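You operate a simulated robot arm through the tools that you are given. There is no shell and no other tool.

You run a simulated two-armed robot. Do the job below in one go: nothing can be reset, and whatever is moved stays where it is left.

Task
Clamp the blue roll and push the black cone into its core.
Fine: free the clamp again once the cone is home.

It is judged by the outcome, as a careful person would: the job done as asked, and still so three seconds after it is handed in. It fails if anything else is knocked over, pushed out of place, dropped, spilled or broken.

Robot
Two 7-joint arms with fingered hands on one trunk that stands fixed in place. Base frame: the origin is at the foot of the trunk, x ahead of it, y to its left, z up; the work surface is at about z = 0.78. Readings come in m, rad, newtons and seconds.
The left shoulder is at [0.107, 0.17, 1.129], the right one opposite. With the tool pointing down near the work surface each hand reaches from about 0.36 to 0.8 m from the base axis, measured 20 degrees to its own side. Payload 4 kg a hand.
The TCP of each hand is the grasp point between the finger pads, 0.026 m short of the fingertips. In the tool frame z runs along the fingers and y along their closing line. Largest opening 0.132 m; the body of the gripper starts 0.073 m behind the TCP. The gripper is a hand of 4 fingers: y runs from the thumb to the fingers, the wrist lies at [0, 0, -0.224] in the tool frame.
Orientation is that of the tool frame in the base frame, as a unit quaternion [x, y, z, w]. With the fingers straight down and closing along the base's y, the tool's x points along the base's -x, its y along +y and its z along -z.

Tools
- The arms move only by the tool play_rows. It takes "left_series", "right_series" or both (then of equal length, played together; a hand with none holds still); each is a list of rows, each a list of 2 entries, a list of its own where there are three numbers: the shift along the base's x, y, z in m, then the turn, a rotation vector about the base's x, y, z in rad. In form: [[[x, y, z], [ax, ay, az]], ...]. A call has 1 to 20 rows; each row shifts and turns the commanded pose from where the row before left it. A row lasts 0.2 s, in which the tool goes at most 0.05 m and 0.15 rad; a call with a longer step from one row to the next is refused whole. Where a pose cannot be reached the arm comes as near as it can. A force on the tool above 90 N (or 10 N above the force at the start of the call, whichever is more), or a blocked arm, ends the call early, and 0.2 s more pass. In this call time passes only in rows, and 0.2 s behind the last. It gives the time, the measured TCP pose, the force on the tool (base axes), the opening and the grip force at its end, in the units of the frame above (readings bear some noise), with the torque about the TCP (base axes, N m) and any sound that the robot's microphone picked up.
- Cameras (640 x 400 px; columns grow to the right, rows downward): "scene" is now at [0.2067, 0.0266, 1.324]; the picture's right is [0.27, -0.96, 0.00], its down [-0.44, -0.12, -0.89] and it looks along [0.86, 0.24, -0.46] (base axes); focal length 216 px, centre (320, 200). "left" rides on the left gripper at [-0.073, 0.006, -0.093] in its tool frame; the picture's right is [-0.08, -1.00, 0.00], its down [0.78, -0.06, -0.62] and it looks along [0.62, -0.05, 0.79] (tool axes); focal length 230 px, centre (320, 200). "right" rides on the right gripper at [0.073, 0.006, -0.094] in its tool frame; the picture's right is [-0.08, 1.00, 0.00], its down [-0.79, -0.06, -0.62] and it looks along [-0.61, -0.05, 0.79] (tool axes); focal length 230 px, centre (320, 200). There is no depth. A picture from a camera that has moved, and an enlarged one, comes with that camera's place and axes in the base frame and with its lens. The place of the scene camera against the robot may be out by one fixed shift of up to 0.012 m in any direction.
- get_image(camera): a new picture of that camera. It takes no simulated time.
- slide_trunk(by): slides the trunk up (or, below 0, down) by that many m; the arms and the scene camera ride with it, the base frame stays. It gives what a move gives, with no picture.
- set_fingers(finger1, finger2, finger3, thumb_bend, hand): sets how far each is bent, from 0 (flat) to 1 (curled in); at 0.3 the hand is open as for a grip, at 0.7 the pads meet at the TCP. One left out holds its place. A second passes; each finger stops where it meets its share of the squeeze, and holds until it gets a number again. It is the only way to open and close the hand. It gives what a move gives, with no picture; readings hold the bend of each and the force on the fingers (four entries, about 0 where the hand has none), thumb and palm.
- head_to(pan, tilt): turns the head with the scene camera to pan (to the left, within 1.396 rad either way) and tilt (down, from -0.506 to 1.204), counted from straight ahead of the robot. It gives what a move gives.
- enlarge(camera, box): a new picture of the part [left, top, right, bottom] of that camera's present view, enlarged. It takes no simulated time.
- job_done(): hands the job in; it is judged then, once.

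Nothing tells you positions but the pictures and the camera data. Unless the task says otherwise, let go and move clear before handing in.

The tools are called after ">>>" as name(argument=value, ...) on one line, values as JSON. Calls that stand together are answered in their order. play_rows: Moves the arms, as the interface text tells. Its arguments: {"type":"object","properties":{"left_series":{"type":"array"},"right_series":{"type":"array"}},"required":[]} The other tools are called the same way: slide_trunk (by) slides the trunk up or down; set_fingers (finger1, finger2, finger3, thumb_bend, hand) moves the fingers one by one; head_to (pan, tilt) turns the head that bears the scene camera; get_image (camera) takes a picture; enlarge (camera, box) takes an enlarged picture of a part of a camera's view; job_done () hands the job in.

At the start:

```text
t: 0.0
left_eef_pos: [0.4803, 0.3627, 1.1819]
left_orientation: [-0.012, 1.0, -0.028, 0.0]
left_wrist_force: [-0.4, 0.3, -1.3]
left_torque: [0.01, 0.01, 0.03]
left_finger_gap: 0.1319
left_grip_force: 0.0
left_shape: jaw
left_bend: [0.3, 0.3, 0.3, 0.3]
left_finger forces: [0.0, 0.0, 0.1, 0.1, 0.0, 0.1]
right_eef_pos: [0.56, -0.0933, 1.1188]
right_orientation: [-0.001, 1.0, 0.0, 0.001]
right_wrist_force: [-0.5, -0.2, 0.2]
right_torque: [0.03, 0.0, -0.02]
right_finger_gap: 0.1318
right_grip_force: 0.0
right_shape: jaw
right_bend: [0.3, 0.3, 0.3, 0.3]
right_finger forces: [0.1, 0.1, 0.0, 0.1, 0.1, 0.1]
trunk travel left (down, up): [-0.144, 0.207]
head pan, tilt: [0.349, 0.932]
```

scene: 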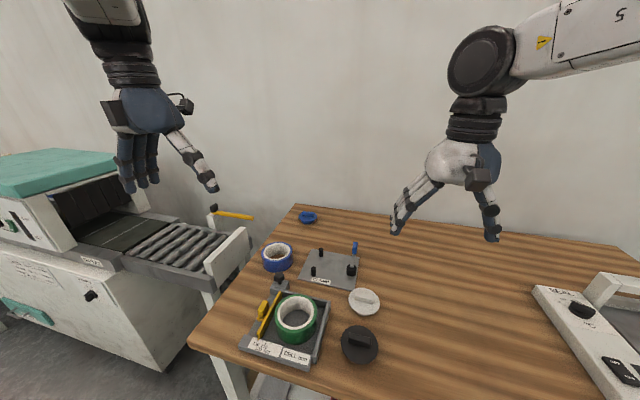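
right: 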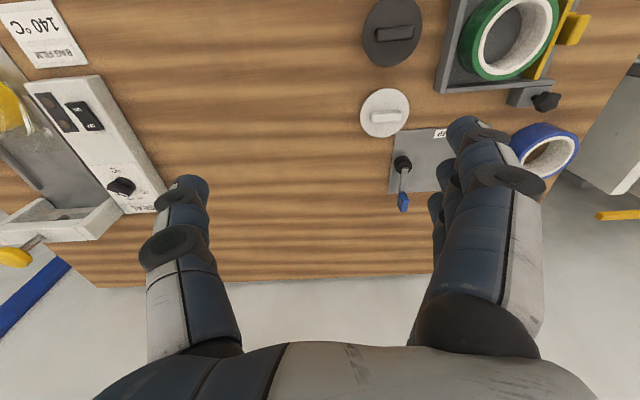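
left: 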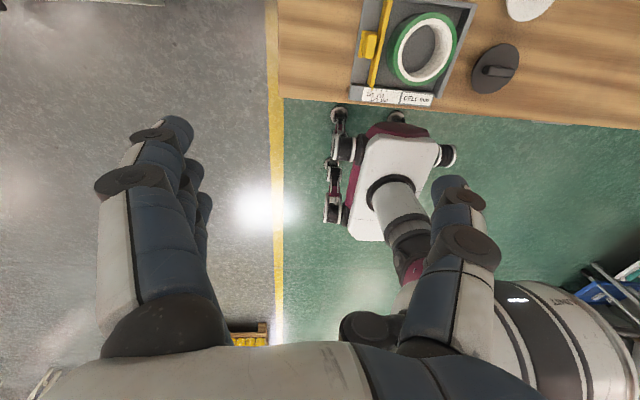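

I see a table with a clamp tray holding a green roll, a blue roll to its far left, a small plate with posts, a white cap and a black cap/cone. I'll look closer before moving anything.

>>> enlarge(camera="scene", box=[220, 200, 420, 380])

>>> enlarge(camera="scene", box=[230, 280, 340, 370])

>>> enlarge(camera="scene", box=[250, 200, 390, 300])

>>> enlarge(camera="right", box=[350, 0, 640, 220])

```text
2.22 times, centred on (320, 290) of scene
camera zoom: at [0.2067, 0.0266, 1.324], right [0.27, -0.96, 0.0], down [-0.44, -0.12, -0.89], along [0.86, 0.24, -0.46], focal length 480 px, centre (320, 0)
```

zoom: 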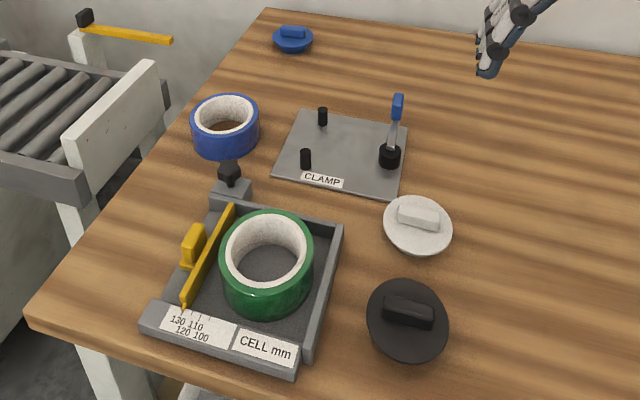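

```text
4.44 times, centred on (285, 325) of scene
camera zoom: at [0.2067, 0.0266, 1.324], right [0.27, -0.96, 0.0], down [-0.44, -0.12, -0.89], along [0.86, 0.24, -0.46], focal length 960 px, centre (476, -356)
```

zoom: 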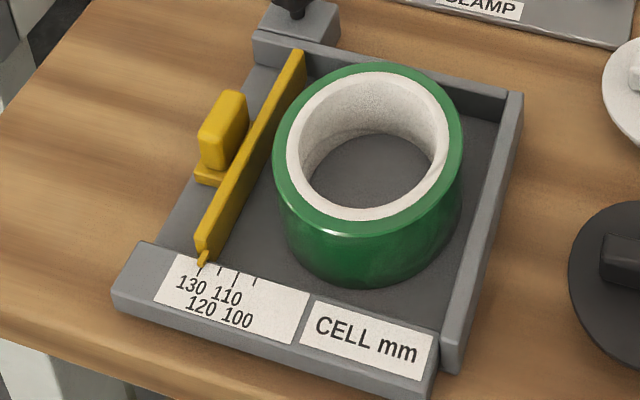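

```text
4.00 times, centred on (320, 250) of scene
camera zoom: at [0.2067, 0.0266, 1.324], right [0.27, -0.96, 0.0], down [-0.44, -0.12, -0.89], along [0.86, 0.24, -0.46], focal length 864 px, centre (320, 0)
```

zoom: 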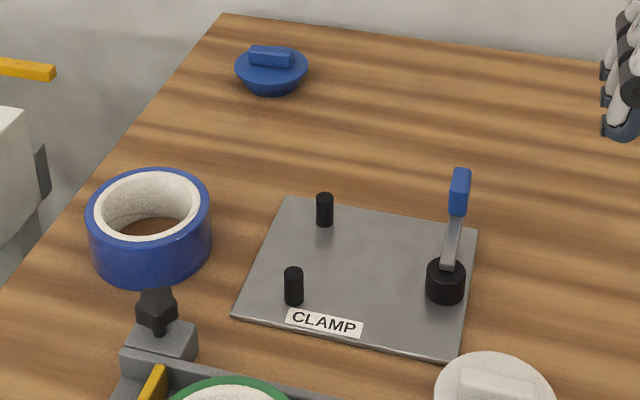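

```text
1.82 times, centred on (495, 110) of right
camera zoom: at [0.4877, -0.0877, 1.213], right [0.08, 1.0, 0.0], down [0.79, -0.06, 0.62], along [0.61, -0.05, -0.79], focal length 418 px, centre (2, 364)
```

zoom: 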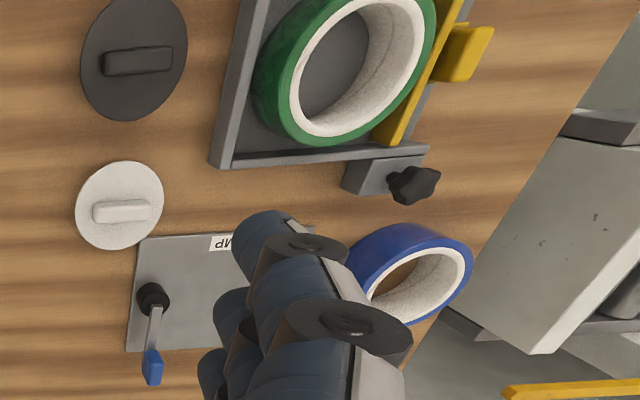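

The clamp plate has two posts at about (0.78, 0.18) and (0.69, 0.18), with a cam and blue-tipped lever near (0.736, 0.07). The blue roll is near (0.73, 0.32) and the black cone near (0.51, 0.02). I'll move the right hand high over the clamp for a better view.

>>> play_rows(right_series=[[[-0.01, 0.04, 0], [0, 0, 0]], [[-0.01, 0.04, 0], [0, 0, 0]], [[-0.01, 0.04, 0], [0, 0, 0]], [[-0.01, 0.04, 0], [0, 0, 0]]])

>>> get_image(camera="right")

>>> enlarge(camera="right", box=[200, 60, 440, 210])

```text
t: 1.0
left_eef_pos: [0.478, 0.3654, 1.1805]
left_orientation: [-0.013, 0.999, -0.032, -0.001]
left_wrist_force: [0.1, 0.1, 0.4]
left_torque: [-0.01, -0.01, 0.01]
left_finger_gap: 0.1321
left_grip_force: 0.0
left_shape: jaw
left_bend: [0.3, 0.3, 0.3, 0.3]
left_finger forces: [0.1, 0.0, 0.0, 0.0, 0.0, 0.0]
right_eef_pos: [0.5216, 0.0673, 1.1172]
right_orientation: [0.0, 1.0, -0.001, -0.001]
right_wrist_force: [0.3, 0.2, -0.3]
right_torque: [-0.02, -0.01, 0.02]
right_finger_gap: 0.1319
right_grip_force: 0.0
right_shape: jaw
right_bend: [0.3, 0.3, 0.3, 0.3]
right_finger forces: [0.0, 0.0, 0.1, 0.0, 0.0, 0.1]
trunk travel left (down, up): [-0.144, 0.207]
head pan, tilt: [0.349, 0.932]
```

```text
taken
camera right: at [0.4495, 0.0729, 1.2111], right [0.08, 1.0, 0.0], down [0.79, -0.06, 0.62], along [0.61, -0.05, -0.79], focal length 230 px, centre (320, 200)
```

right: 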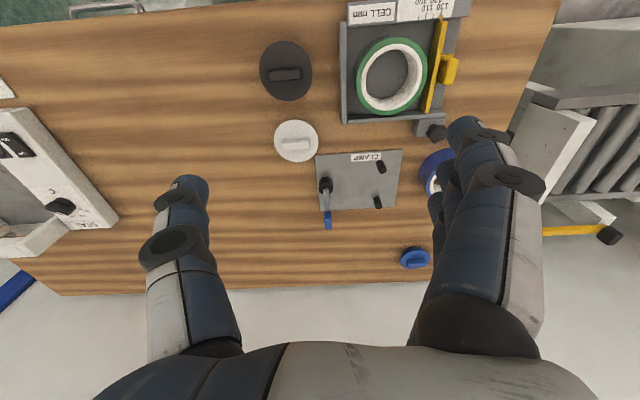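

```text
2.67 times, centred on (320, 135) of right
camera zoom: at [0.4495, 0.0729, 1.2111], right [0.08, 1.0, 0.0], down [0.79, -0.06, 0.62], along [0.61, -0.05, -0.79], focal length 614 px, centre (320, 373)
```

zoom: 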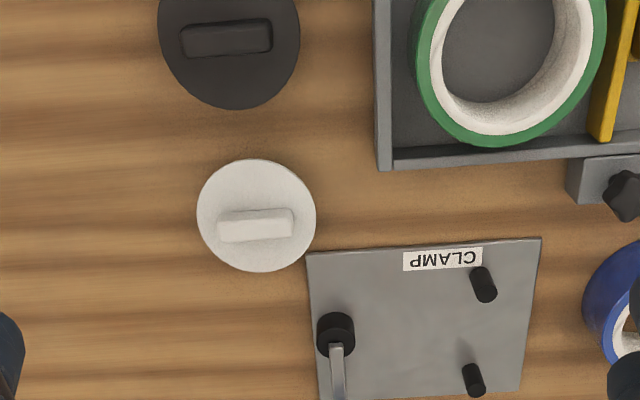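

The lever points away from the robot in this view. I'll lower the right hand for a closer look at the clamp, staying well above everything.

>>> play_rows(right_series=[[[0.012, 0.008, -0.035], [0, 0, 0]], [[0.012, 0.008, -0.035], [0, 0, 0]], [[0.012, 0.008, -0.035], [0, 0, 0]], [[0.012, 0.008, -0.03], [0, 0, 0]]])

>>> get_image(camera="right")

>>> enlarge(camera="right", box=[240, 130, 400, 250])

>>> enlarge(camera="scene", box=[300, 230, 380, 290])

```text
t: 2.0
left_eef_pos: [0.4783, 0.3654, 1.1823]
left_orientation: [-0.014, 0.999, -0.032, -0.001]
left_wrist_force: [0.5, -0.6, 0.9]
left_torque: [-0.04, 0.0, -0.01]
left_finger_gap: 0.1319
left_grip_force: 0.1
left_shape: jaw
left_bend: [0.3, 0.3, 0.3, 0.3]
left_finger forces: [0.0, 0.0, 0.1, 0.0, 0.0, 0.1]
right_eef_pos: [0.5709, 0.0997, 0.9806]
right_orientation: [0.0, 1.0, 0.001, -0.001]
right_wrist_force: [0.3, -0.7, 0.0]
right_torque: [0.02, -0.01, 0.01]
right_finger_gap: 0.1319
right_grip_force: 0.1
right_shape: jaw
right_bend: [0.3, 0.3, 0.3, 0.3]
right_finger forces: [0.0, 0.1, 0.1, 0.1, 0.0, 0.1]
trunk travel left (down, up): [-0.144, 0.207]
head pan, tilt: [0.349, 0.932]
```

```text
taken
camera right: at [0.4989, 0.1048, 1.0755], right [0.08, 1.0, 0.0], down [0.79, -0.06, 0.62], along [0.61, -0.05, -0.79], focal length 230 px, centre (320, 200)
```

right: 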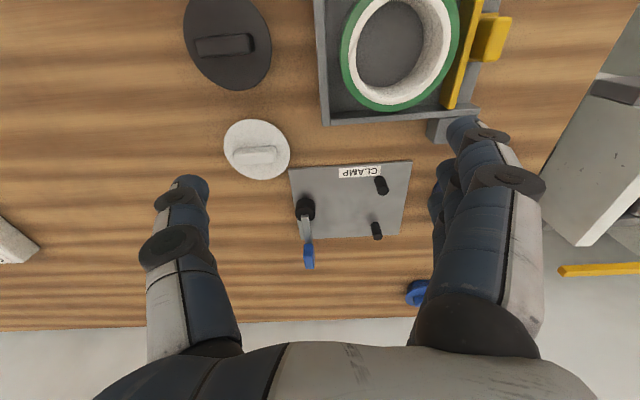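

```text
3.33 times, centred on (320, 190) of right
camera zoom: at [0.4989, 0.1048, 1.0755], right [0.08, 1.0, 0.0], down [0.79, -0.06, 0.62], along [0.61, -0.05, -0.79], focal length 767 px, centre (320, 233)
```

zoom: 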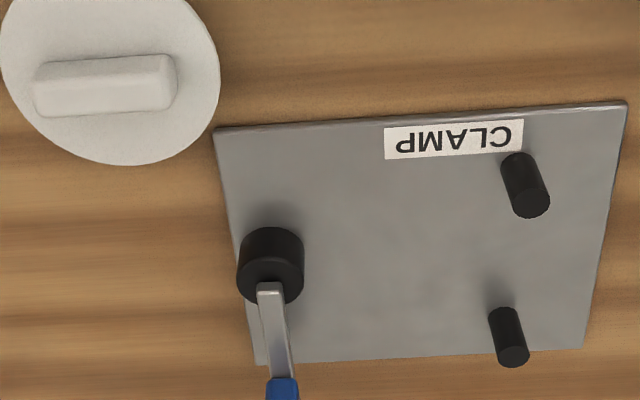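

```text
6.67 times, centred on (340, 260) of scene
camera zoom: at [0.2066, 0.028, 1.323], right [0.28, -0.96, 0.0], down [-0.45, -0.13, -0.88], along [0.85, 0.25, -0.47], focal length 1440 px, centre (187, -200)
```

zoom: 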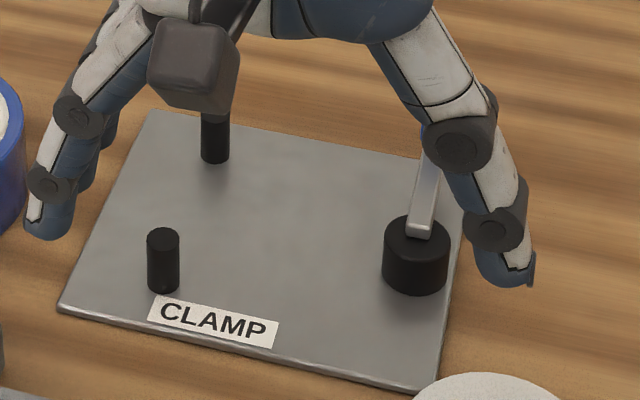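

The clamp is a cam cylinder about 0.03 m across, with the lever pointing along +x and its tip near (0.80, 0.063, 0.83). The posts stand about 0.03 m tall. Now I'll measure the roll and the black cone.

>>> enlarge(camera="scene", box=[240, 220, 320, 280])

>>> enlarge(camera="scene", box=[320, 310, 400, 370])

>>> enlarge(camera="right", box=[170, 0, 310, 100])

>>> enlarge(camera="scene", box=[280, 195, 340, 240])

```text
6.67 times, centred on (280, 250) of scene
camera zoom: at [0.2066, 0.028, 1.323], right [0.28, -0.96, 0.0], down [-0.45, -0.13, -0.88], along [0.85, 0.25, -0.47], focal length 1440 px, centre (587, -133)
```

zoom: 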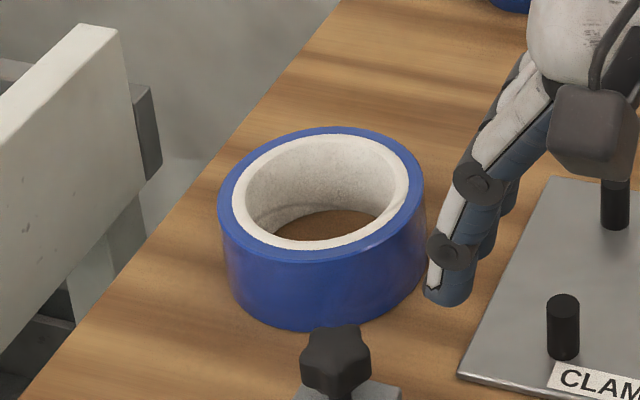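

```text
6.67 times, centred on (360, 340) of scene
camera zoom: at [0.2066, 0.028, 1.323], right [0.28, -0.96, 0.0], down [-0.45, -0.13, -0.88], along [0.85, 0.25, -0.47], focal length 1440 px, centre (53, -733)
```

zoom: 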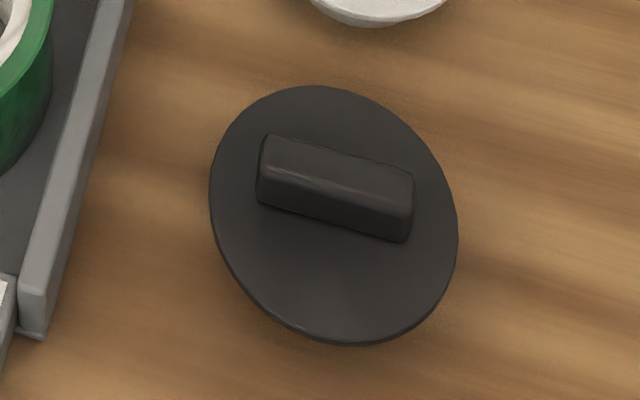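

```text
4.00 times, centred on (240, 50) of right
camera zoom: at [0.4989, 0.1048, 1.0755], right [0.08, 1.0, 0.0], down [0.79, -0.06, 0.62], along [0.61, -0.05, -0.79], focal length 920 px, centre (640, 800)
```

zoom: 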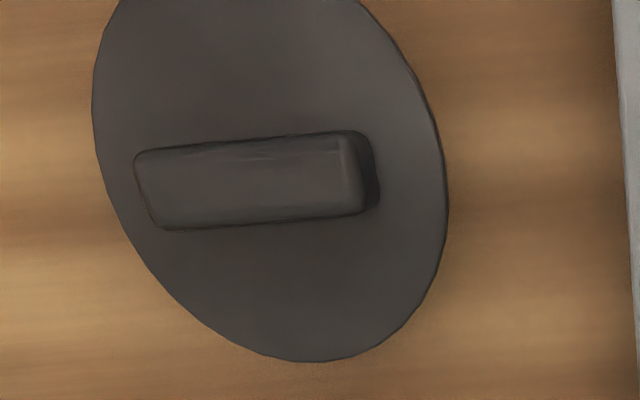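

```text
8.89 times, centred on (310, 218) of scene
camera zoom: at [0.2066, 0.028, 1.323], right [0.28, -0.96, 0.0], down [-0.45, -0.13, -0.88], along [0.85, 0.25, -0.47], focal length 1919 px, centre (409, 44)
```

zoom: 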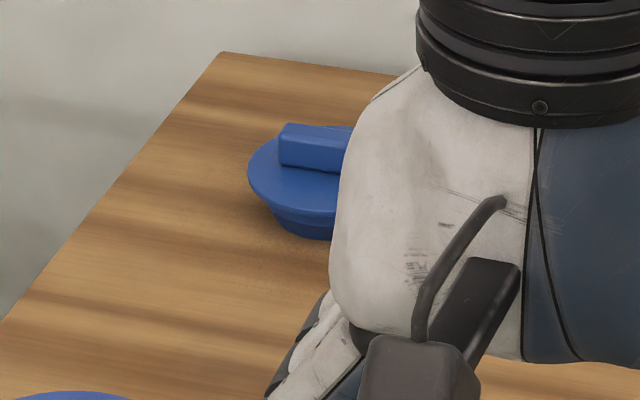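

The roll is about 0.107 m across and 0.046 m tall, centred near (0.718, 0.314). The black cone is centred near (0.506, 0.010) with its handle bar along y. The left hand reaches all of these, so I'll retract the right hand and turn the left hand so that it closes along x.

>>> play_rows(left_series=[[[0, 0, 0], [0, 0, -0.1428]], [[0, 0, 0], [0, 0, -0.1428]], [[0, 0, 0], [0, 0, -0.1428]], [[0, 0, 0], [0, 0, -0.1428]], [[0, 0, 0], [0, 0, -0.1428]], [[0, 0, 0], [0, 0, -0.1428]], [[0, 0, 0], [0, 0, -0.1428]], [[0, 0, 0], [0, 0, -0.1428]], [[0, 0, 0], [0, 0, -0.1428]], [[0, 0, 0], [0, 0, -0.1428]], [[0, 0, 0], [0, 0, -0.1428]]], right_series=[[[0, -0.01, 0.04], [0, 0, 0]], [[0, -0.02, 0.04], [0, 0, 0]], [[-0.01, -0.03, 0.04], [0, 0, 0]], [[-0.01, -0.04, 0.02], [0, 0, 0]], [[-0.01, -0.045, 0], [0, 0, 0]], [[-0.01, -0.045, 0], [0, 0, 0]], [[-0.01, -0.045, 0], [0, 0, 0]], [[-0.01, -0.045, 0], [0, 0, 0]], [[-0.01, -0.045, 0], [0, 0, 0]], [[-0.01, -0.045, 0], [0, 0, 0]], [[-0.01, -0.03, 0], [0, 0, 0]]])

>>> get_image(camera="left")

>>> get_image(camera="scene")

```text
refused: row 3 steps farther than a row can; nothing moved
```

```text
taken
camera left: at [0.5523, 0.3789, 1.2739], right [0.1, -0.99, 0.06], down [-0.78, -0.04, 0.62], along [-0.61, -0.11, -0.78], focal length 230 px, centre (320, 200)
```

left: 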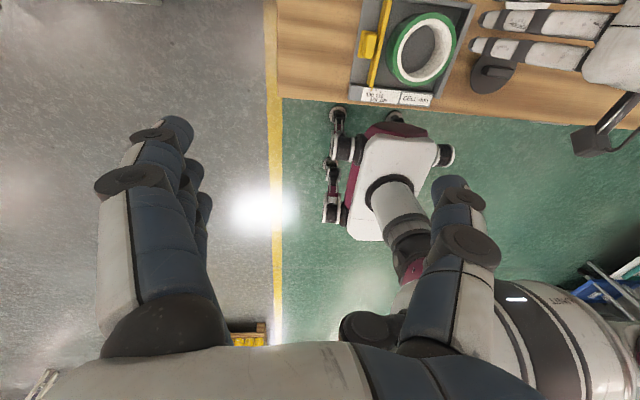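

```text
taken
camera scene: at [0.2066, 0.028, 1.323], right [0.28, -0.96, 0.0], down [-0.45, -0.13, -0.88], along [0.85, 0.25, -0.47], focal length 216 px, centre (320, 200)
```

scene: 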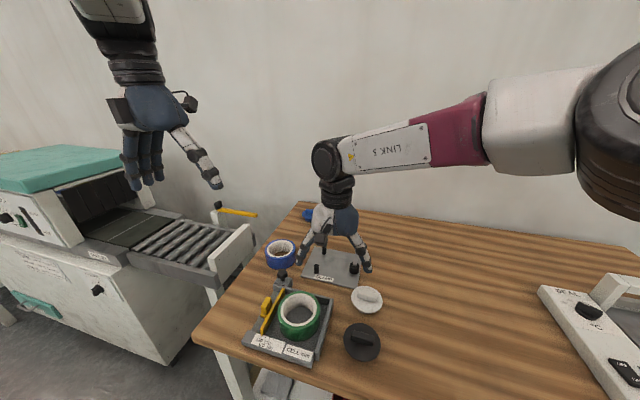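

The last call was refused for one over-long step. I'll resend it with smaller steps and also straighten the left hand's slight tilt.

>>> play_rows(left_series=[[[0, 0, 0], [0.064, 0, 0]], [[0, 0, 0], [0, 0, -0.1452]], [[0, 0, 0], [0, 0, -0.1452]], [[0, 0, 0], [0, 0, -0.1452]], [[0, 0, 0], [0, 0, -0.1452]], [[0, 0, 0], [0, 0, -0.1452]], [[0, 0, 0], [0, 0, -0.1452]], [[0, 0, 0], [0, 0, -0.1452]], [[0, 0, 0], [0, 0, -0.1452]], [[0, 0, 0], [0, 0, -0.1452]], [[0, 0, 0], [0, 0, -0.1452]], [[0, 0, 0], [0, 0, -0.1452]]], right_series=[[[0, -0.01, 0.04], [0, 0, 0]], [[0, -0.02, 0.04], [0, 0, 0]], [[-0.01, -0.025, 0.035], [0, 0, 0]], [[-0.01, -0.04, 0.02], [0, 0, 0]], [[-0.01, -0.045, 0], [0, 0, 0]], [[-0.01, -0.045, 0], [0, 0, 0]], [[-0.01, -0.045, 0], [0, 0, 0]], [[-0.01, -0.045, 0], [0, 0, 0]], [[-0.01, -0.045, 0], [0, 0, 0]], [[-0.01, -0.045, 0], [0, 0, 0]], [[-0.01, -0.03, 0], [0, 0, 0]], [[0, 0, 0], [0, 0, 0]]])

>>> get_image(camera="left")

>>> get_image(camera="scene")

```text
t: 4.6
left_eef_pos: [0.4778, 0.3711, 1.1773]
left_orientation: [0.703, 0.711, -0.01, 0.015]
left_wrist_force: [-0.2, -0.6, -1.2]
left_torque: [0.0, 0.02, -0.01]
left_finger_gap: 0.1319
left_grip_force: 0.1
left_shape: jaw
left_bend: [0.3, 0.3, 0.3, 0.3]
left_finger forces: [0.0, 0.1, 0.0, 0.0, 0.0, 0.1]
right_eef_pos: [0.4771, -0.2951, 1.1214]
right_orientation: [0.0, 1.0, -0.001, 0.0]
right_wrist_force: [0.4, 0.3, -1.0]
right_torque: [-0.01, -0.01, 0.03]
right_finger_gap: 0.1321
right_grip_force: 0.1
right_shape: jaw
right_bend: [0.3, 0.3, 0.3, 0.3]
right_finger forces: [0.0, 0.0, 0.0, 0.0, 0.0, 0.0]
trunk travel left (down, up): [-0.144, 0.207]
head pan, tilt: [0.349, 0.932]
```

```text
taken
camera left: at [0.4833, 0.3013, 1.2732], right [-1.0, -0.09, 0.0], down [-0.07, 0.81, 0.59], along [-0.05, 0.59, -0.81], focal length 230 px, centre (320, 200)
```

left: 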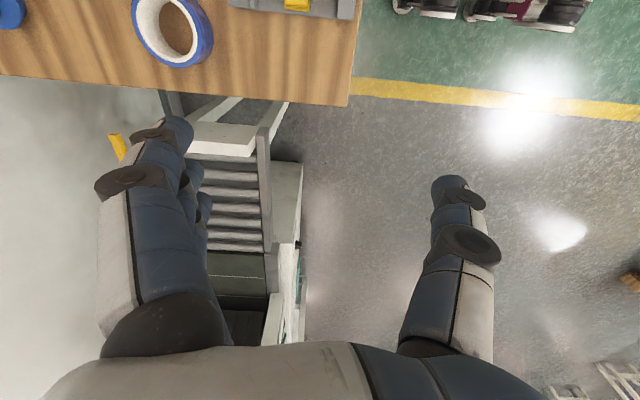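

```text
taken
camera scene: at [0.2067, 0.0268, 1.3245], right [0.27, -0.96, 0.0], down [-0.44, -0.12, -0.89], along [0.86, 0.24, -0.45], focal length 216 px, centre (320, 200)
```

scene: 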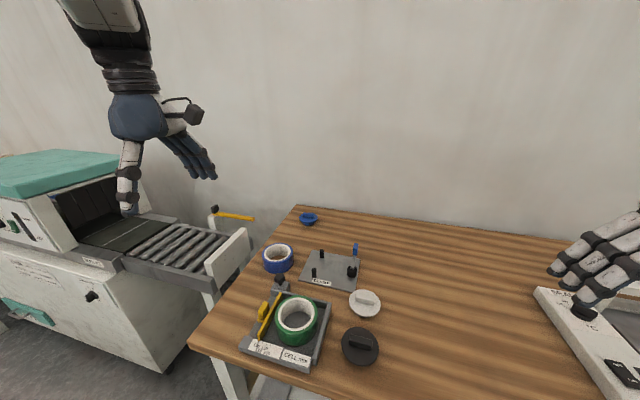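

The left hand now closes along x with its thumb on the near side. I'll bring it above the blue roll and recheck the roll's position with the wrist camera.

>>> play_rows(left_series=[[[0.03, -0.007, 0], [0.035, 0.007, -0.011]], [[0.035, -0.01, -0.01], [0, 0, 0]], [[0.035, -0.01, -0.015], [0, 0, 0]], [[0.035, -0.01, -0.02], [0, 0, 0]], [[0.035, -0.01, -0.02], [0, 0, 0]], [[0.035, -0.01, -0.02], [0, 0, 0]], [[0.035, 0, -0.02], [0, 0, 0]], [[0, 0, -0.02], [0, 0, 0]], [[0, 0, 0], [0, 0, 0]]])

>>> get_image(camera="left")

>>> get_image(camera="scene")

```text
t: 6.6
left_eef_pos: [0.7181, 0.3054, 1.0573]
left_orientation: [0.712, 0.702, 0.012, -0.012]
left_wrist_force: [0.0, 0.1, 0.0]
left_torque: [-0.04, 0.01, 0.03]
left_finger_gap: 0.1319
left_grip_force: 0.0
left_shape: jaw
left_bend: [0.3, 0.3, 0.3, 0.3]
left_finger forces: [0.0, 0.0, 0.0, 0.1, 0.0, 0.0]
right_eef_pos: [0.4766, -0.2945, 1.1208]
right_orientation: [-0.001, 1.0, 0.0, 0.001]
right_wrist_force: [-0.4, 0.1, 0.4]
right_torque: [0.01, -0.03, -0.02]
right_finger_gap: 0.1319
right_grip_force: 0.1
right_shape: jaw
right_bend: [0.3, 0.3, 0.3, 0.3]
right_finger forces: [0.1, 0.0, 0.1, 0.0, 0.0, 0.0]
trunk travel left (down, up): [-0.144, 0.207]
head pan, tilt: [0.349, 0.932]
```

```text
taken
camera left: at [0.7225, 0.2298, 1.1483], right [-1.0, -0.06, 0.0], down [-0.05, 0.76, 0.64], along [-0.04, 0.64, -0.77], focal length 230 px, centre (320, 200)
```

left: 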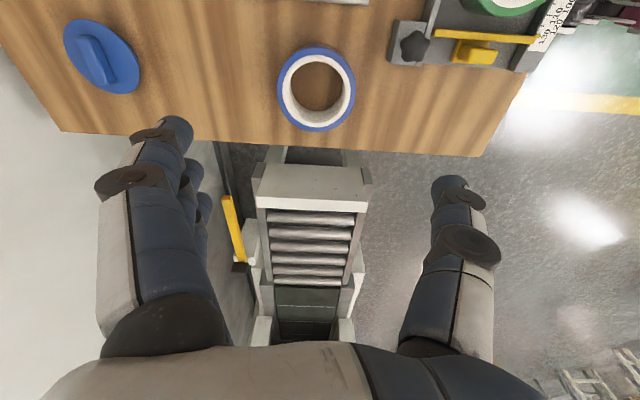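

```text
taken
camera scene: at [0.1881, 0.0275, 1.2857], right [0.34, -0.94, 0.0], down [-0.75, -0.27, -0.6], along [0.56, 0.2, -0.8], focal length 216 px, centre (320, 200)
```

scene: 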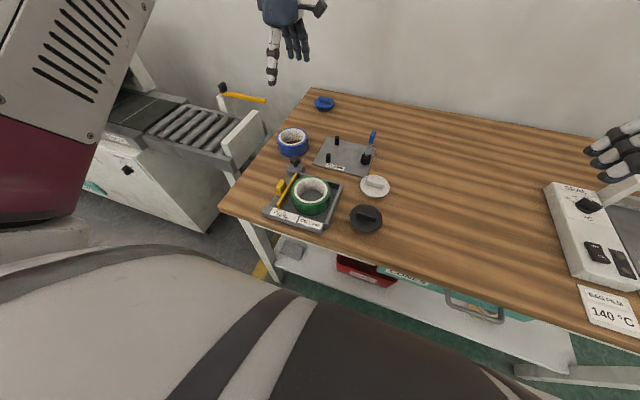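

The roll sits near (0.722, 0.311), and the conveyor stays clear of the table edge. I'll hold still for one row to read the settled pose.

>>> play_rows(left_series=[[[0, 0, 0], [0, 0, 0]], [[0, 0, 0], [0, 0, 0]]])

>>> enlarge(camera="left", box=[220, 0, 480, 160])

>>> enlarge(camera="scene", box=[250, 90, 410, 240])

```text
t: 7.2
left_eef_pos: [0.7165, 0.305, 1.0576]
left_orientation: [0.712, 0.702, 0.012, -0.012]
left_wrist_force: [0.4, 0.4, -0.2]
left_torque: [-0.01, -0.01, 0.03]
left_finger_gap: 0.132
left_grip_force: 0.1
left_shape: jaw
left_bend: [0.3, 0.3, 0.3, 0.3]
left_finger forces: [0.0, 0.1, 0.1, 0.0, 0.1, 0.0]
right_eef_pos: [0.4769, -0.296, 1.1218]
right_orientation: [-0.001, 1.0, 0.0, 0.0]
right_wrist_force: [0.0, -0.2, -1.3]
right_torque: [0.0, 0.03, 0.01]
right_finger_gap: 0.1318
right_grip_force: 0.1
right_shape: jaw
right_bend: [0.3, 0.3, 0.3, 0.3]
right_finger forces: [0.0, 0.0, 0.0, 0.0, 0.0, 0.0]
trunk travel left (down, up): [-0.144, 0.207]
head pan, tilt: [0.349, 0.932]
```

```text
2.46 times, centred on (350, 80) of left
camera zoom: at [0.7221, 0.2296, 1.1488], right [-1.0, -0.06, 0.0], down [-0.05, 0.76, 0.64], along [-0.04, 0.64, -0.76], focal length 566 px, centre (246, 495)
```

zoom: 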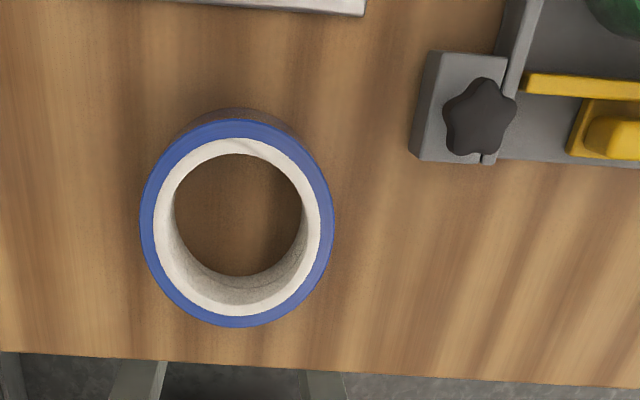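

```text
2.67 times, centred on (330, 165) of scene
camera zoom: at [0.1877, 0.0274, 1.2858], right [0.34, -0.94, 0.0], down [-0.75, -0.27, -0.6], along [0.56, 0.2, -0.8], focal length 576 px, centre (293, 293)
```

zoom: 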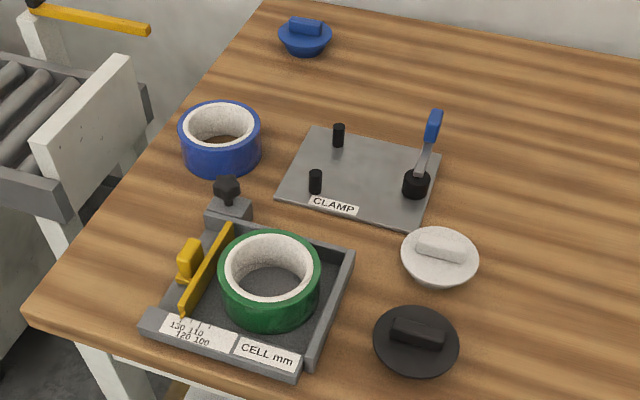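

I'll square up the hand, centre it over the roll, and descend with the fingers open on either side.

>>> play_rows(left_series=[[[0.005, 0.007, 0], [-0.034, 0, 0.014]], [[0, 0, -0.04], [0, 0, 0]], [[0, 0, -0.04], [0, 0, 0]], [[0, 0, -0.03], [0, 0, 0]], [[0, 0, -0.02], [0, 0, 0]], [[0, 0, 0], [0, 0, 0]]])

>>> get_image(camera="left")

>>> enlarge(camera="scene", box=[230, 60, 410, 200])

```text
t: 8.6
left_eef_pos: [0.7221, 0.3113, 0.9306]
left_orientation: [0.707, 0.707, 0.001, 0.001]
left_wrist_force: [-0.1, -0.5, -0.5]
left_torque: [-0.02, 0.01, -0.01]
left_finger_gap: 0.1321
left_grip_force: 0.0
left_shape: jaw
left_bend: [0.3, 0.3, 0.3, 0.3]
left_finger forces: [0.1, 0.0, 0.0, 0.0, 0.0, 0.1]
right_eef_pos: [0.4782, -0.2952, 1.1222]
right_orientation: [0.0, 1.0, 0.0, 0.0]
right_wrist_force: [0.4, -0.6, 0.3]
right_torque: [0.0, -0.01, -0.01]
right_finger_gap: 0.1317
right_grip_force: 0.0
right_shape: jaw
right_bend: [0.3, 0.3, 0.3, 0.3]
right_finger forces: [0.0, 0.0, 0.0, 0.1, 0.0, 0.0]
trunk travel left (down, up): [-0.144, 0.207]
head pan, tilt: [0.349, 0.932]
```

```text
taken
camera left: at [0.7278, 0.2386, 1.0234], right [-1.0, -0.08, 0.0], down [-0.06, 0.78, 0.62], along [-0.05, 0.62, -0.79], focal length 230 px, centre (320, 200)
```

left: 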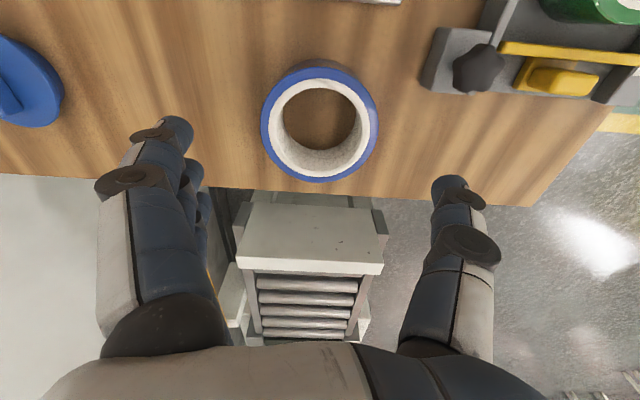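

```text
2.86 times, centred on (320, 130) of scene
camera zoom: at [0.1876, 0.0274, 1.2859], right [0.34, -0.94, 0.0], down [-0.75, -0.27, -0.6], along [0.56, 0.2, -0.8], focal length 617 px, centre (320, 400)
```

zoom: 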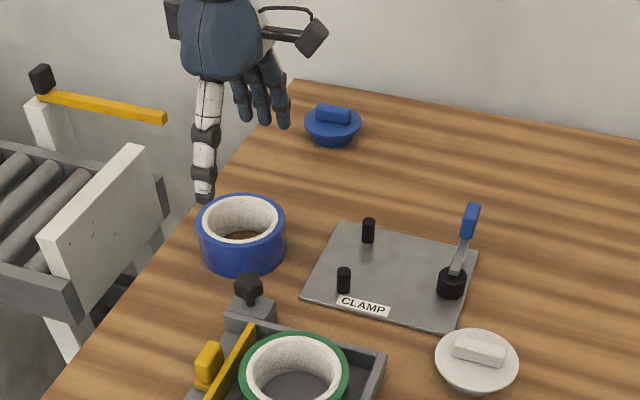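

The hand is square and centred on the roll. I'll descend to grip height.

>>> play_rows(left_series=[[[0, -0.001, -0.03], [0, 0, 0]], [[0, 0, -0.03], [0, 0, 0]], [[0, 0, -0.025], [0, 0, 0]], [[0, 0, -0.02], [0, 0, 0]], [[0, 0, -0.012], [0, 0, 0]], [[0, 0, 0], [0, 0, 0]]])

>>> get_image(camera="left")

>>> enlarge(camera="scene", box=[230, 80, 350, 180])

```text
t: 10.0
left_eef_pos: [0.7249, 0.312, 0.8102]
left_orientation: [0.707, 0.707, 0.001, 0.0]
left_wrist_force: [-0.5, 0.1, 0.9]
left_torque: [0.0, 0.03, 0.01]
left_finger_gap: 0.1319
left_grip_force: 0.1
left_shape: jaw
left_bend: [0.3, 0.3, 0.3, 0.3]
left_finger forces: [0.0, 0.1, 0.0, 0.0, 1.0, 0.1]
right_eef_pos: [0.4765, -0.2954, 1.1223]
right_orientation: [-0.001, 1.0, -0.001, 0.0]
right_wrist_force: [-0.1, -0.2, 0.0]
right_torque: [0.03, 0.03, 0.03]
right_finger_gap: 0.1322
right_grip_force: 0.1
right_shape: jaw
right_bend: [0.3, 0.3, 0.3, 0.3]
right_finger forces: [0.1, 0.0, 0.0, 0.0, 0.0, 0.1]
trunk travel left (down, up): [-0.144, 0.207]
head pan, tilt: [0.349, 0.932]
```

```text
taken
camera left: at [0.7305, 0.2392, 0.9037], right [-1.0, -0.08, 0.0], down [-0.06, 0.78, 0.62], along [-0.05, 0.62, -0.79], focal length 230 px, centre (320, 200)
```

left: 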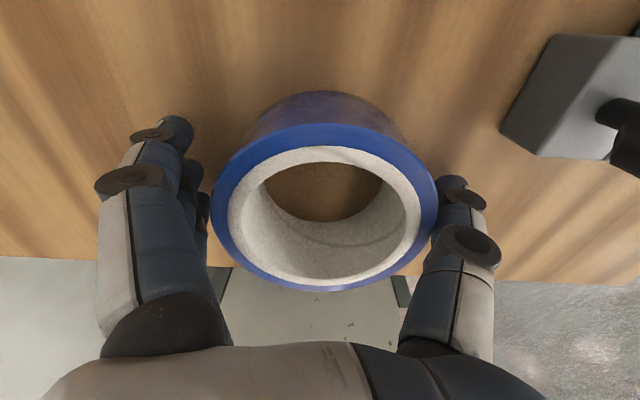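

```text
4.00 times, centred on (290, 130) of scene
camera zoom: at [0.1876, 0.0274, 1.2858], right [0.34, -0.94, 0.0], down [-0.75, -0.27, -0.6], along [0.56, 0.2, -0.8], focal length 864 px, centre (440, 480)
```

zoom: 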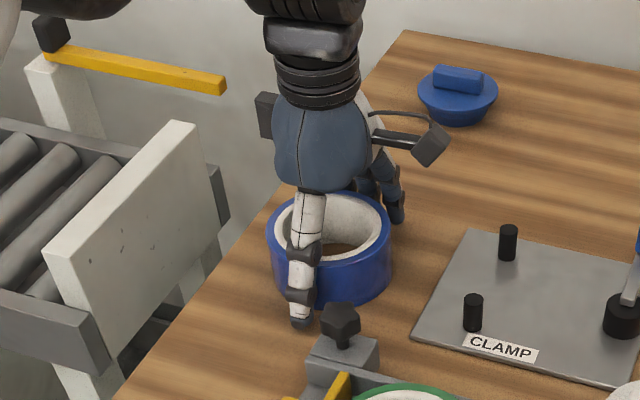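

The thumb is just touching, so I'll shift 3 mm back and close the thumb and middle finger on the roll. The outer fingers stay open to clear the clamp posts later.

>>> play_rows(left_series=[[[-0.003, 0, 0], [0, 0, 0]], [[0, 0, 0], [0, 0, 0]]])

>>> set_fingers(hand="left", finger2=0.5, thumb_bend=0.5)

>>> get_image(camera="left")

```text
t: 10.6
left_eef_pos: [0.7203, 0.3111, 0.8102]
left_orientation: [0.707, 0.707, 0.002, 0.0]
left_wrist_force: [-0.2, -0.5, -0.8]
left_torque: [-0.05, 0.02, 0.03]
left_finger_gap: 0.1323
left_grip_force: 0.1
left_shape: jaw
left_bend: [0.3, 0.3, 0.3, 0.3]
left_finger forces: [0.1, 0.0, 0.0, 0.1, 0.0, 0.0]
right_eef_pos: [0.4767, -0.2953, 1.1208]
right_orientation: [0.0, 1.0, 0.0, 0.0]
right_wrist_force: [-0.5, 0.3, -0.4]
right_torque: [0.02, 0.04, 0.01]
right_finger_gap: 0.1318
right_grip_force: 0.1
right_shape: jaw
right_bend: [0.3, 0.3, 0.3, 0.3]
right_finger forces: [0.0, 0.0, 0.1, 0.0, 0.0, 0.1]
trunk travel left (down, up): [-0.144, 0.207]
head pan, tilt: [0.349, 0.932]
```

```text
t: 11.6
left_eef_pos: [0.7209, 0.3114, 0.8105]
left_orientation: [0.707, 0.707, 0.001, 0.0]
left_wrist_force: [-1.3, -0.6, -0.5]
left_torque: [-0.02, 0.12, 0.02]
left_finger_gap: 0.1181
left_grip_force: 18.5
left_shape: fingers
left_bend: [0.3, 0.44, 0.3, 0.47]
left_finger forces: [0.0, 17.6, 0.0, 0.1, 19.4, 0.0]
right_eef_pos: [0.4779, -0.2963, 1.1218]
right_orientation: [-0.001, 1.0, 0.0, 0.0]
right_wrist_force: [-0.3, 0.7, 0.5]
right_torque: [-0.01, -0.02, 0.02]
right_finger_gap: 0.1322
right_grip_force: 0.0
right_shape: jaw
right_bend: [0.3, 0.3, 0.3, 0.3]
right_finger forces: [0.0, 0.1, 0.0, 0.1, 0.0, 0.1]
trunk travel left (down, up): [-0.144, 0.207]
head pan, tilt: [0.349, 0.932]
```

```text
taken
camera left: at [0.7271, 0.2394, 0.9033], right [-1.0, -0.08, 0.0], down [-0.06, 0.78, 0.62], along [-0.05, 0.62, -0.79], focal length 230 px, centre (320, 200)
```

left: 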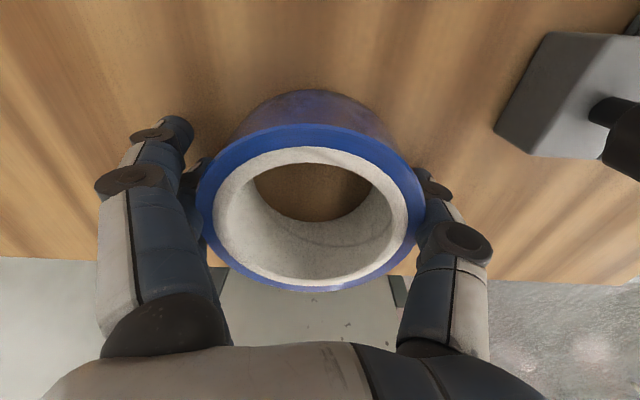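

The roll is gripped at about 18 N. I'll lift it clear and look.

>>> play_rows(left_series=[[[0, 0, 0.01], [0, 0, 0]], [[0, 0, 0.02], [0, 0, 0]], [[0, 0, 0.03], [0, 0, 0]], [[0, 0, 0.03], [0, 0, 0]], [[0, 0, 0.02], [0, 0, 0]], [[0, 0, 0], [0, 0, 0]]])

>>> get_image(camera="left")

>>> enlarge(camera="scene", box=[230, 60, 410, 200])

```text
t: 13.0
left_eef_pos: [0.7242, 0.3115, 0.92]
left_orientation: [0.707, 0.707, 0.001, -0.001]
left_wrist_force: [0.1, -0.2, -1.6]
left_torque: [0.0, 0.04, -0.02]
left_finger_gap: 0.1175
left_grip_force: 18.1
left_shape: fingers
left_bend: [0.3, 0.44, 0.3, 0.47]
left_finger forces: [0.0, 18.2, 0.0, 0.1, 18.4, 0.0]
right_eef_pos: [0.4759, -0.2953, 1.121]
right_orientation: [-0.001, 1.0, 0.0, -0.001]
right_wrist_force: [0.1, -0.3, 0.1]
right_torque: [0.04, 0.0, -0.04]
right_finger_gap: 0.1317
right_grip_force: 0.1
right_shape: jaw
right_bend: [0.3, 0.3, 0.3, 0.3]
right_finger forces: [0.1, 0.0, 0.1, 0.0, 0.0, 0.0]
trunk travel left (down, up): [-0.144, 0.207]
head pan, tilt: [0.349, 0.932]
```

```text
taken
camera left: at [0.7291, 0.2391, 1.0139], right [-1.0, -0.08, 0.0], down [-0.06, 0.78, 0.62], along [-0.05, 0.62, -0.79], focal length 230 px, centre (320, 200)
```

left: 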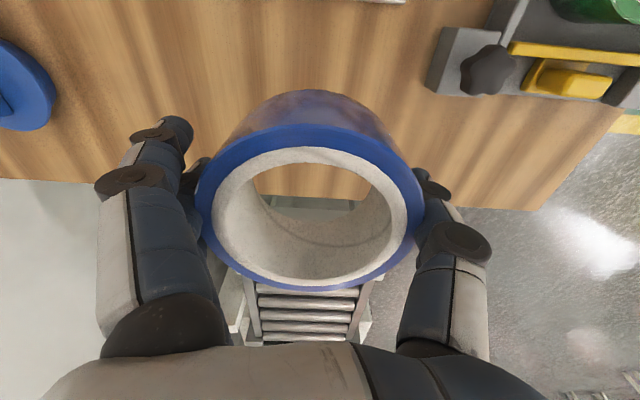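

```text
2.86 times, centred on (320, 130) of scene
camera zoom: at [0.1882, 0.0275, 1.2856], right [0.34, -0.94, 0.0], down [-0.75, -0.27, -0.6], along [0.56, 0.2, -0.8], focal length 617 px, centre (320, 400)
```

zoom: 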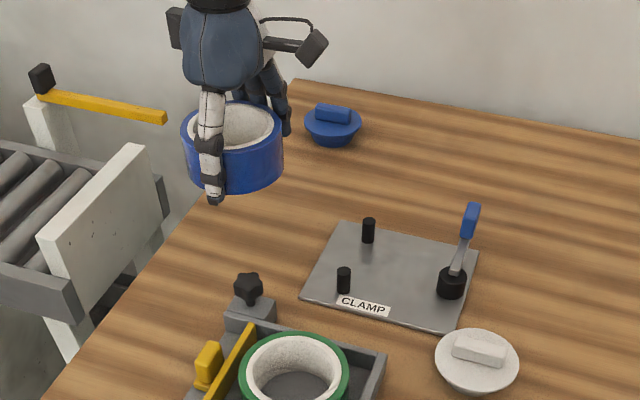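

The roll is held securely, centred about (+0.005, +0.007) from the grip point. I'll carry it toward the clamp and pause to check the post positions with the wrist camera.

>>> play_rows(left_series=[[[0.002, -0.03, 0.005], [0, 0, 0]], [[0.002, -0.035, 0.005], [0, 0, 0]], [[0.002, -0.03, 0], [0, 0, 0]], [[0, 0, 0], [0, 0, 0]]])

>>> get_image(camera="left")

>>> enlarge(camera="left", box=[200, 0, 440, 150])

>>> enlarge(camera="scene", box=[270, 80, 410, 190])

```text
t: 14.0
left_eef_pos: [0.7287, 0.2181, 0.9311]
left_orientation: [0.707, 0.707, 0.001, -0.001]
left_wrist_force: [0.6, 0.6, -1.0]
left_torque: [-0.02, 0.03, 0.02]
left_finger_gap: 0.1174
left_grip_force: 18.4
left_shape: fingers
left_bend: [0.3, 0.44, 0.3, 0.47]
left_finger forces: [0.0, 18.1, 0.0, 0.0, 18.2, 0.0]
right_eef_pos: [0.4761, -0.2952, 1.1223]
right_orientation: [-0.001, 1.0, -0.001, 0.0]
right_wrist_force: [0.6, 0.6, 0.3]
right_torque: [0.0, 0.02, -0.02]
right_finger_gap: 0.132
right_grip_force: 0.0
right_shape: jaw
right_bend: [0.3, 0.3, 0.3, 0.3]
right_finger forces: [0.0, 0.1, 0.0, 0.0, 0.1, 0.1]
trunk travel left (down, up): [-0.144, 0.207]
head pan, tilt: [0.349, 0.932]
```

```text
taken
camera left: at [0.7345, 0.1449, 1.0243], right [-1.0, -0.08, 0.0], down [-0.06, 0.78, 0.62], along [-0.05, 0.62, -0.79], focal length 230 px, centre (320, 200)
```

left: 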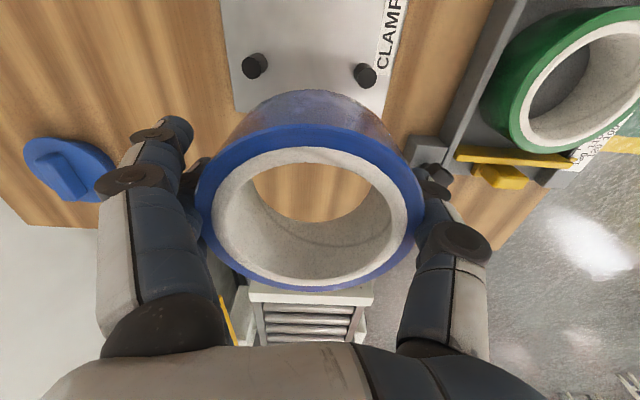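

```text
2.67 times, centred on (320, 75) of left
camera zoom: at [0.7345, 0.1449, 1.0243], right [-1.0, -0.08, 0.0], down [-0.06, 0.78, 0.62], along [-0.05, 0.62, -0.79], focal length 614 px, centre (320, 533)
```

zoom: 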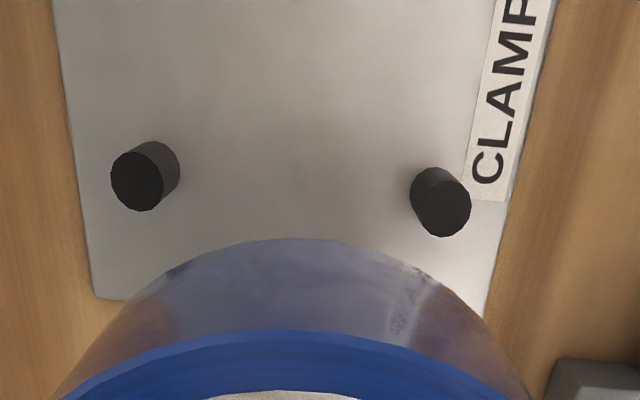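

```text
3.64 times, centred on (340, 135) of scene
camera zoom: at [0.1878, 0.0276, 1.2858], right [0.34, -0.94, 0.0], down [-0.75, -0.27, -0.6], along [0.56, 0.2, -0.8], focal length 785 px, centre (247, 436)
```

zoom: 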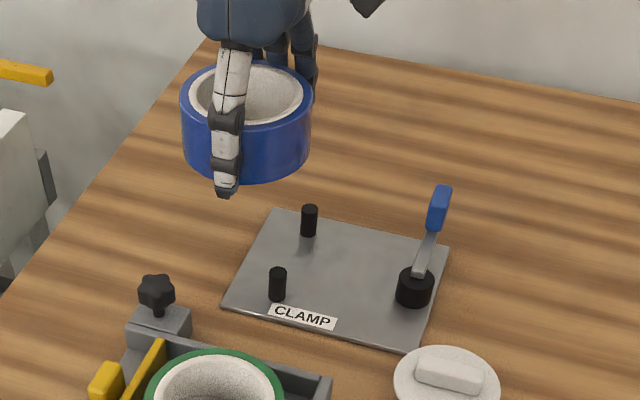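

The left wrist view puts the posts at x = 0.695 and 0.785, y = 0.180. The roll centre should therefore go to about (0.740, 0.1375). I'll move over it, partly down, and check again.

>>> play_rows(left_series=[[[0.002, -0.03, 0], [0, 0, 0]], [[0.002, -0.03, 0], [0, 0, 0]], [[0.002, -0.0275, 0], [0, 0, 0]], [[0, 0, -0.03], [0, 0, 0]], [[0, 0, -0.03], [0, 0, 0]], [[0, 0, 0], [0, 0, 0]], [[0, 0, 0], [0, 0, 0]]])

>>> get_image(camera="left")

>>> enlarge(camera="scene", box=[290, 110, 400, 190])

```text
t: 15.6
left_eef_pos: [0.7329, 0.1285, 0.8718]
left_orientation: [0.707, 0.707, 0.002, 0.0]
left_wrist_force: [0.3, 0.4, -1.2]
left_torque: [-0.01, 0.01, -0.01]
left_finger_gap: 0.1172
left_grip_force: 17.9
left_shape: fingers
left_bend: [0.3, 0.44, 0.3, 0.47]
left_finger forces: [0.1, 17.9, 0.0, 0.1, 18.3, 0.0]
right_eef_pos: [0.4783, -0.2942, 1.1226]
right_orientation: [-0.002, 1.0, 0.0, -0.001]
right_wrist_force: [-0.3, 0.2, 0.6]
right_torque: [0.01, 0.03, 0.0]
right_finger_gap: 0.1319
right_grip_force: 0.0
right_shape: jaw
right_bend: [0.3, 0.3, 0.3, 0.3]
right_finger forces: [0.0, 0.0, 0.1, 0.0, 0.0, 0.1]
trunk travel left (down, up): [-0.144, 0.207]
head pan, tilt: [0.349, 0.932]
```

```text
taken
camera left: at [0.7383, 0.0572, 0.9652], right [-1.0, -0.08, 0.0], down [-0.06, 0.78, 0.62], along [-0.05, 0.62, -0.79], focal length 230 px, centre (320, 200)
```

left: 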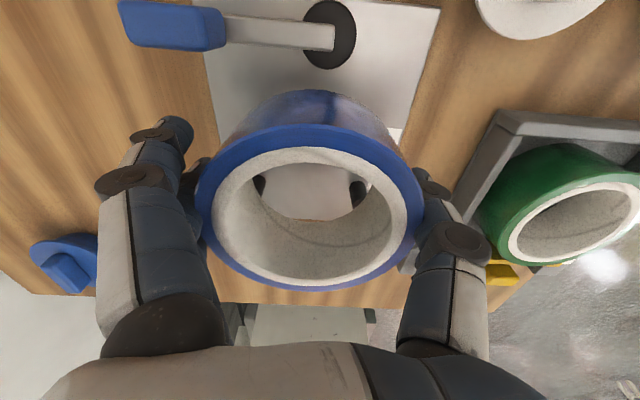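

```text
5.00 times, centred on (345, 150) of scene
camera zoom: at [0.1882, 0.0275, 1.2857], right [0.34, -0.94, 0.0], down [-0.75, -0.27, -0.6], along [0.56, 0.2, -0.8], focal length 1080 px, centre (195, 450)
```

zoom: 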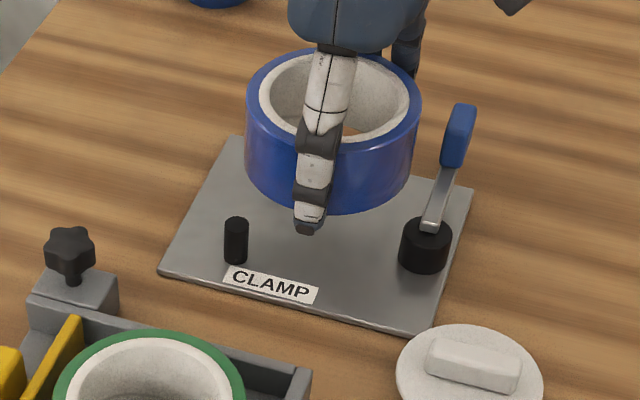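

The cam top is clearly visible near (0.733, 0.064) with radius about 0.015, so the roll fits between cam and posts. I'll enlarge the cam to find its pivot, then lower.

>>> enlarge(camera="left", box=[110, 0, 440, 200])

>>> play_rows(left_series=[[[0.002, 0.002, -0.015], [0, 0, 0]], [[0, 0, -0.015], [0, 0, 0]], [[0, 0, -0.01], [0, 0, 0]], [[0, 0, 0], [0, 0, 0]]])

>>> get_image(camera="left")

>>> enlarge(camera="scene", box=[290, 110, 400, 190])

```text
1.94 times, centred on (275, 100) of left
camera zoom: at [0.7383, 0.0572, 0.9652], right [-1.0, -0.08, 0.0], down [-0.06, 0.78, 0.62], along [-0.05, 0.62, -0.79], focal length 446 px, centre (407, 394)
```

zoom: 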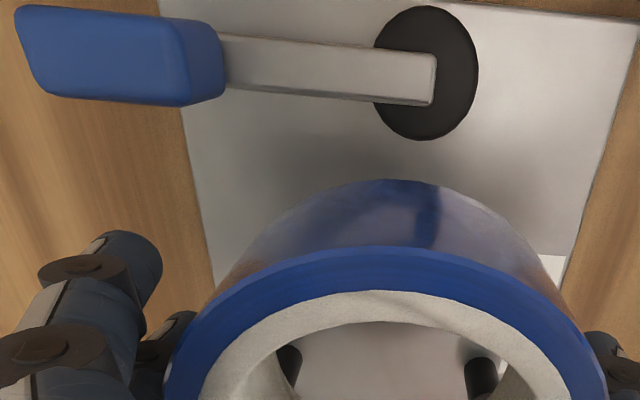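

```text
t: 16.6
left_eef_pos: [0.7349, 0.1316, 0.8329]
left_orientation: [0.708, 0.707, 0.001, 0.0]
left_wrist_force: [0.3, -0.5, -1.9]
left_torque: [0.0, 0.01, -0.01]
left_finger_gap: 0.1171
left_grip_force: 18.2
left_shape: fingers
left_bend: [0.3, 0.44, 0.3, 0.47]
left_finger forces: [0.0, 17.9, 0.0, 0.1, 18.1, 0.0]
right_eef_pos: [0.4776, -0.2952, 1.1207]
right_orientation: [0.0, 1.0, 0.0, 0.0]
right_wrist_force: [-0.1, 0.1, 0.1]
right_torque: [0.02, -0.01, 0.01]
right_finger_gap: 0.1318
right_grip_force: 0.1
right_shape: jaw
right_bend: [0.3, 0.3, 0.3, 0.3]
right_finger forces: [0.0, 0.0, 0.0, 0.1, 0.0, 0.1]
trunk travel left (down, up): [-0.144, 0.207]
head pan, tilt: [0.349, 0.932]
```

```text
taken
camera left: at [0.7408, 0.059, 0.9256], right [-1.0, -0.08, 0.0], down [-0.06, 0.78, 0.62], along [-0.05, 0.62, -0.79], focal length 230 px, centre (320, 200)
```

left: 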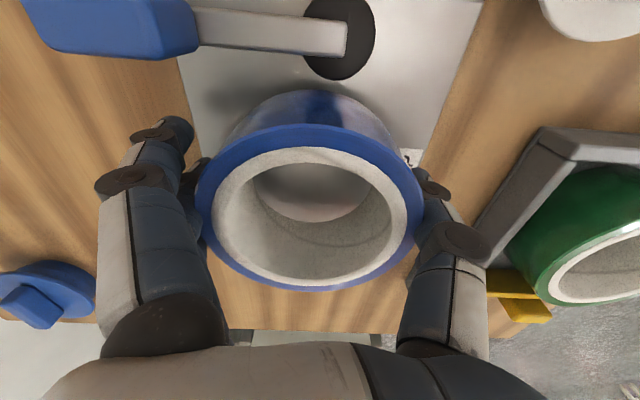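

```text
5.00 times, centred on (345, 150) of scene
camera zoom: at [0.1878, 0.0274, 1.2858], right [0.34, -0.94, 0.0], down [-0.75, -0.27, -0.6], along [0.56, 0.2, -0.8], focal length 1080 px, centre (195, 450)
```

zoom: 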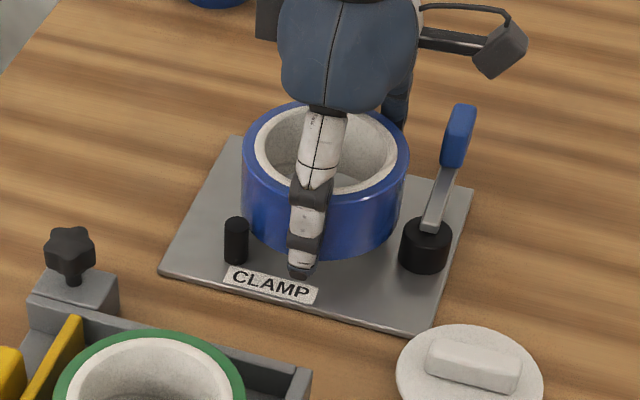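

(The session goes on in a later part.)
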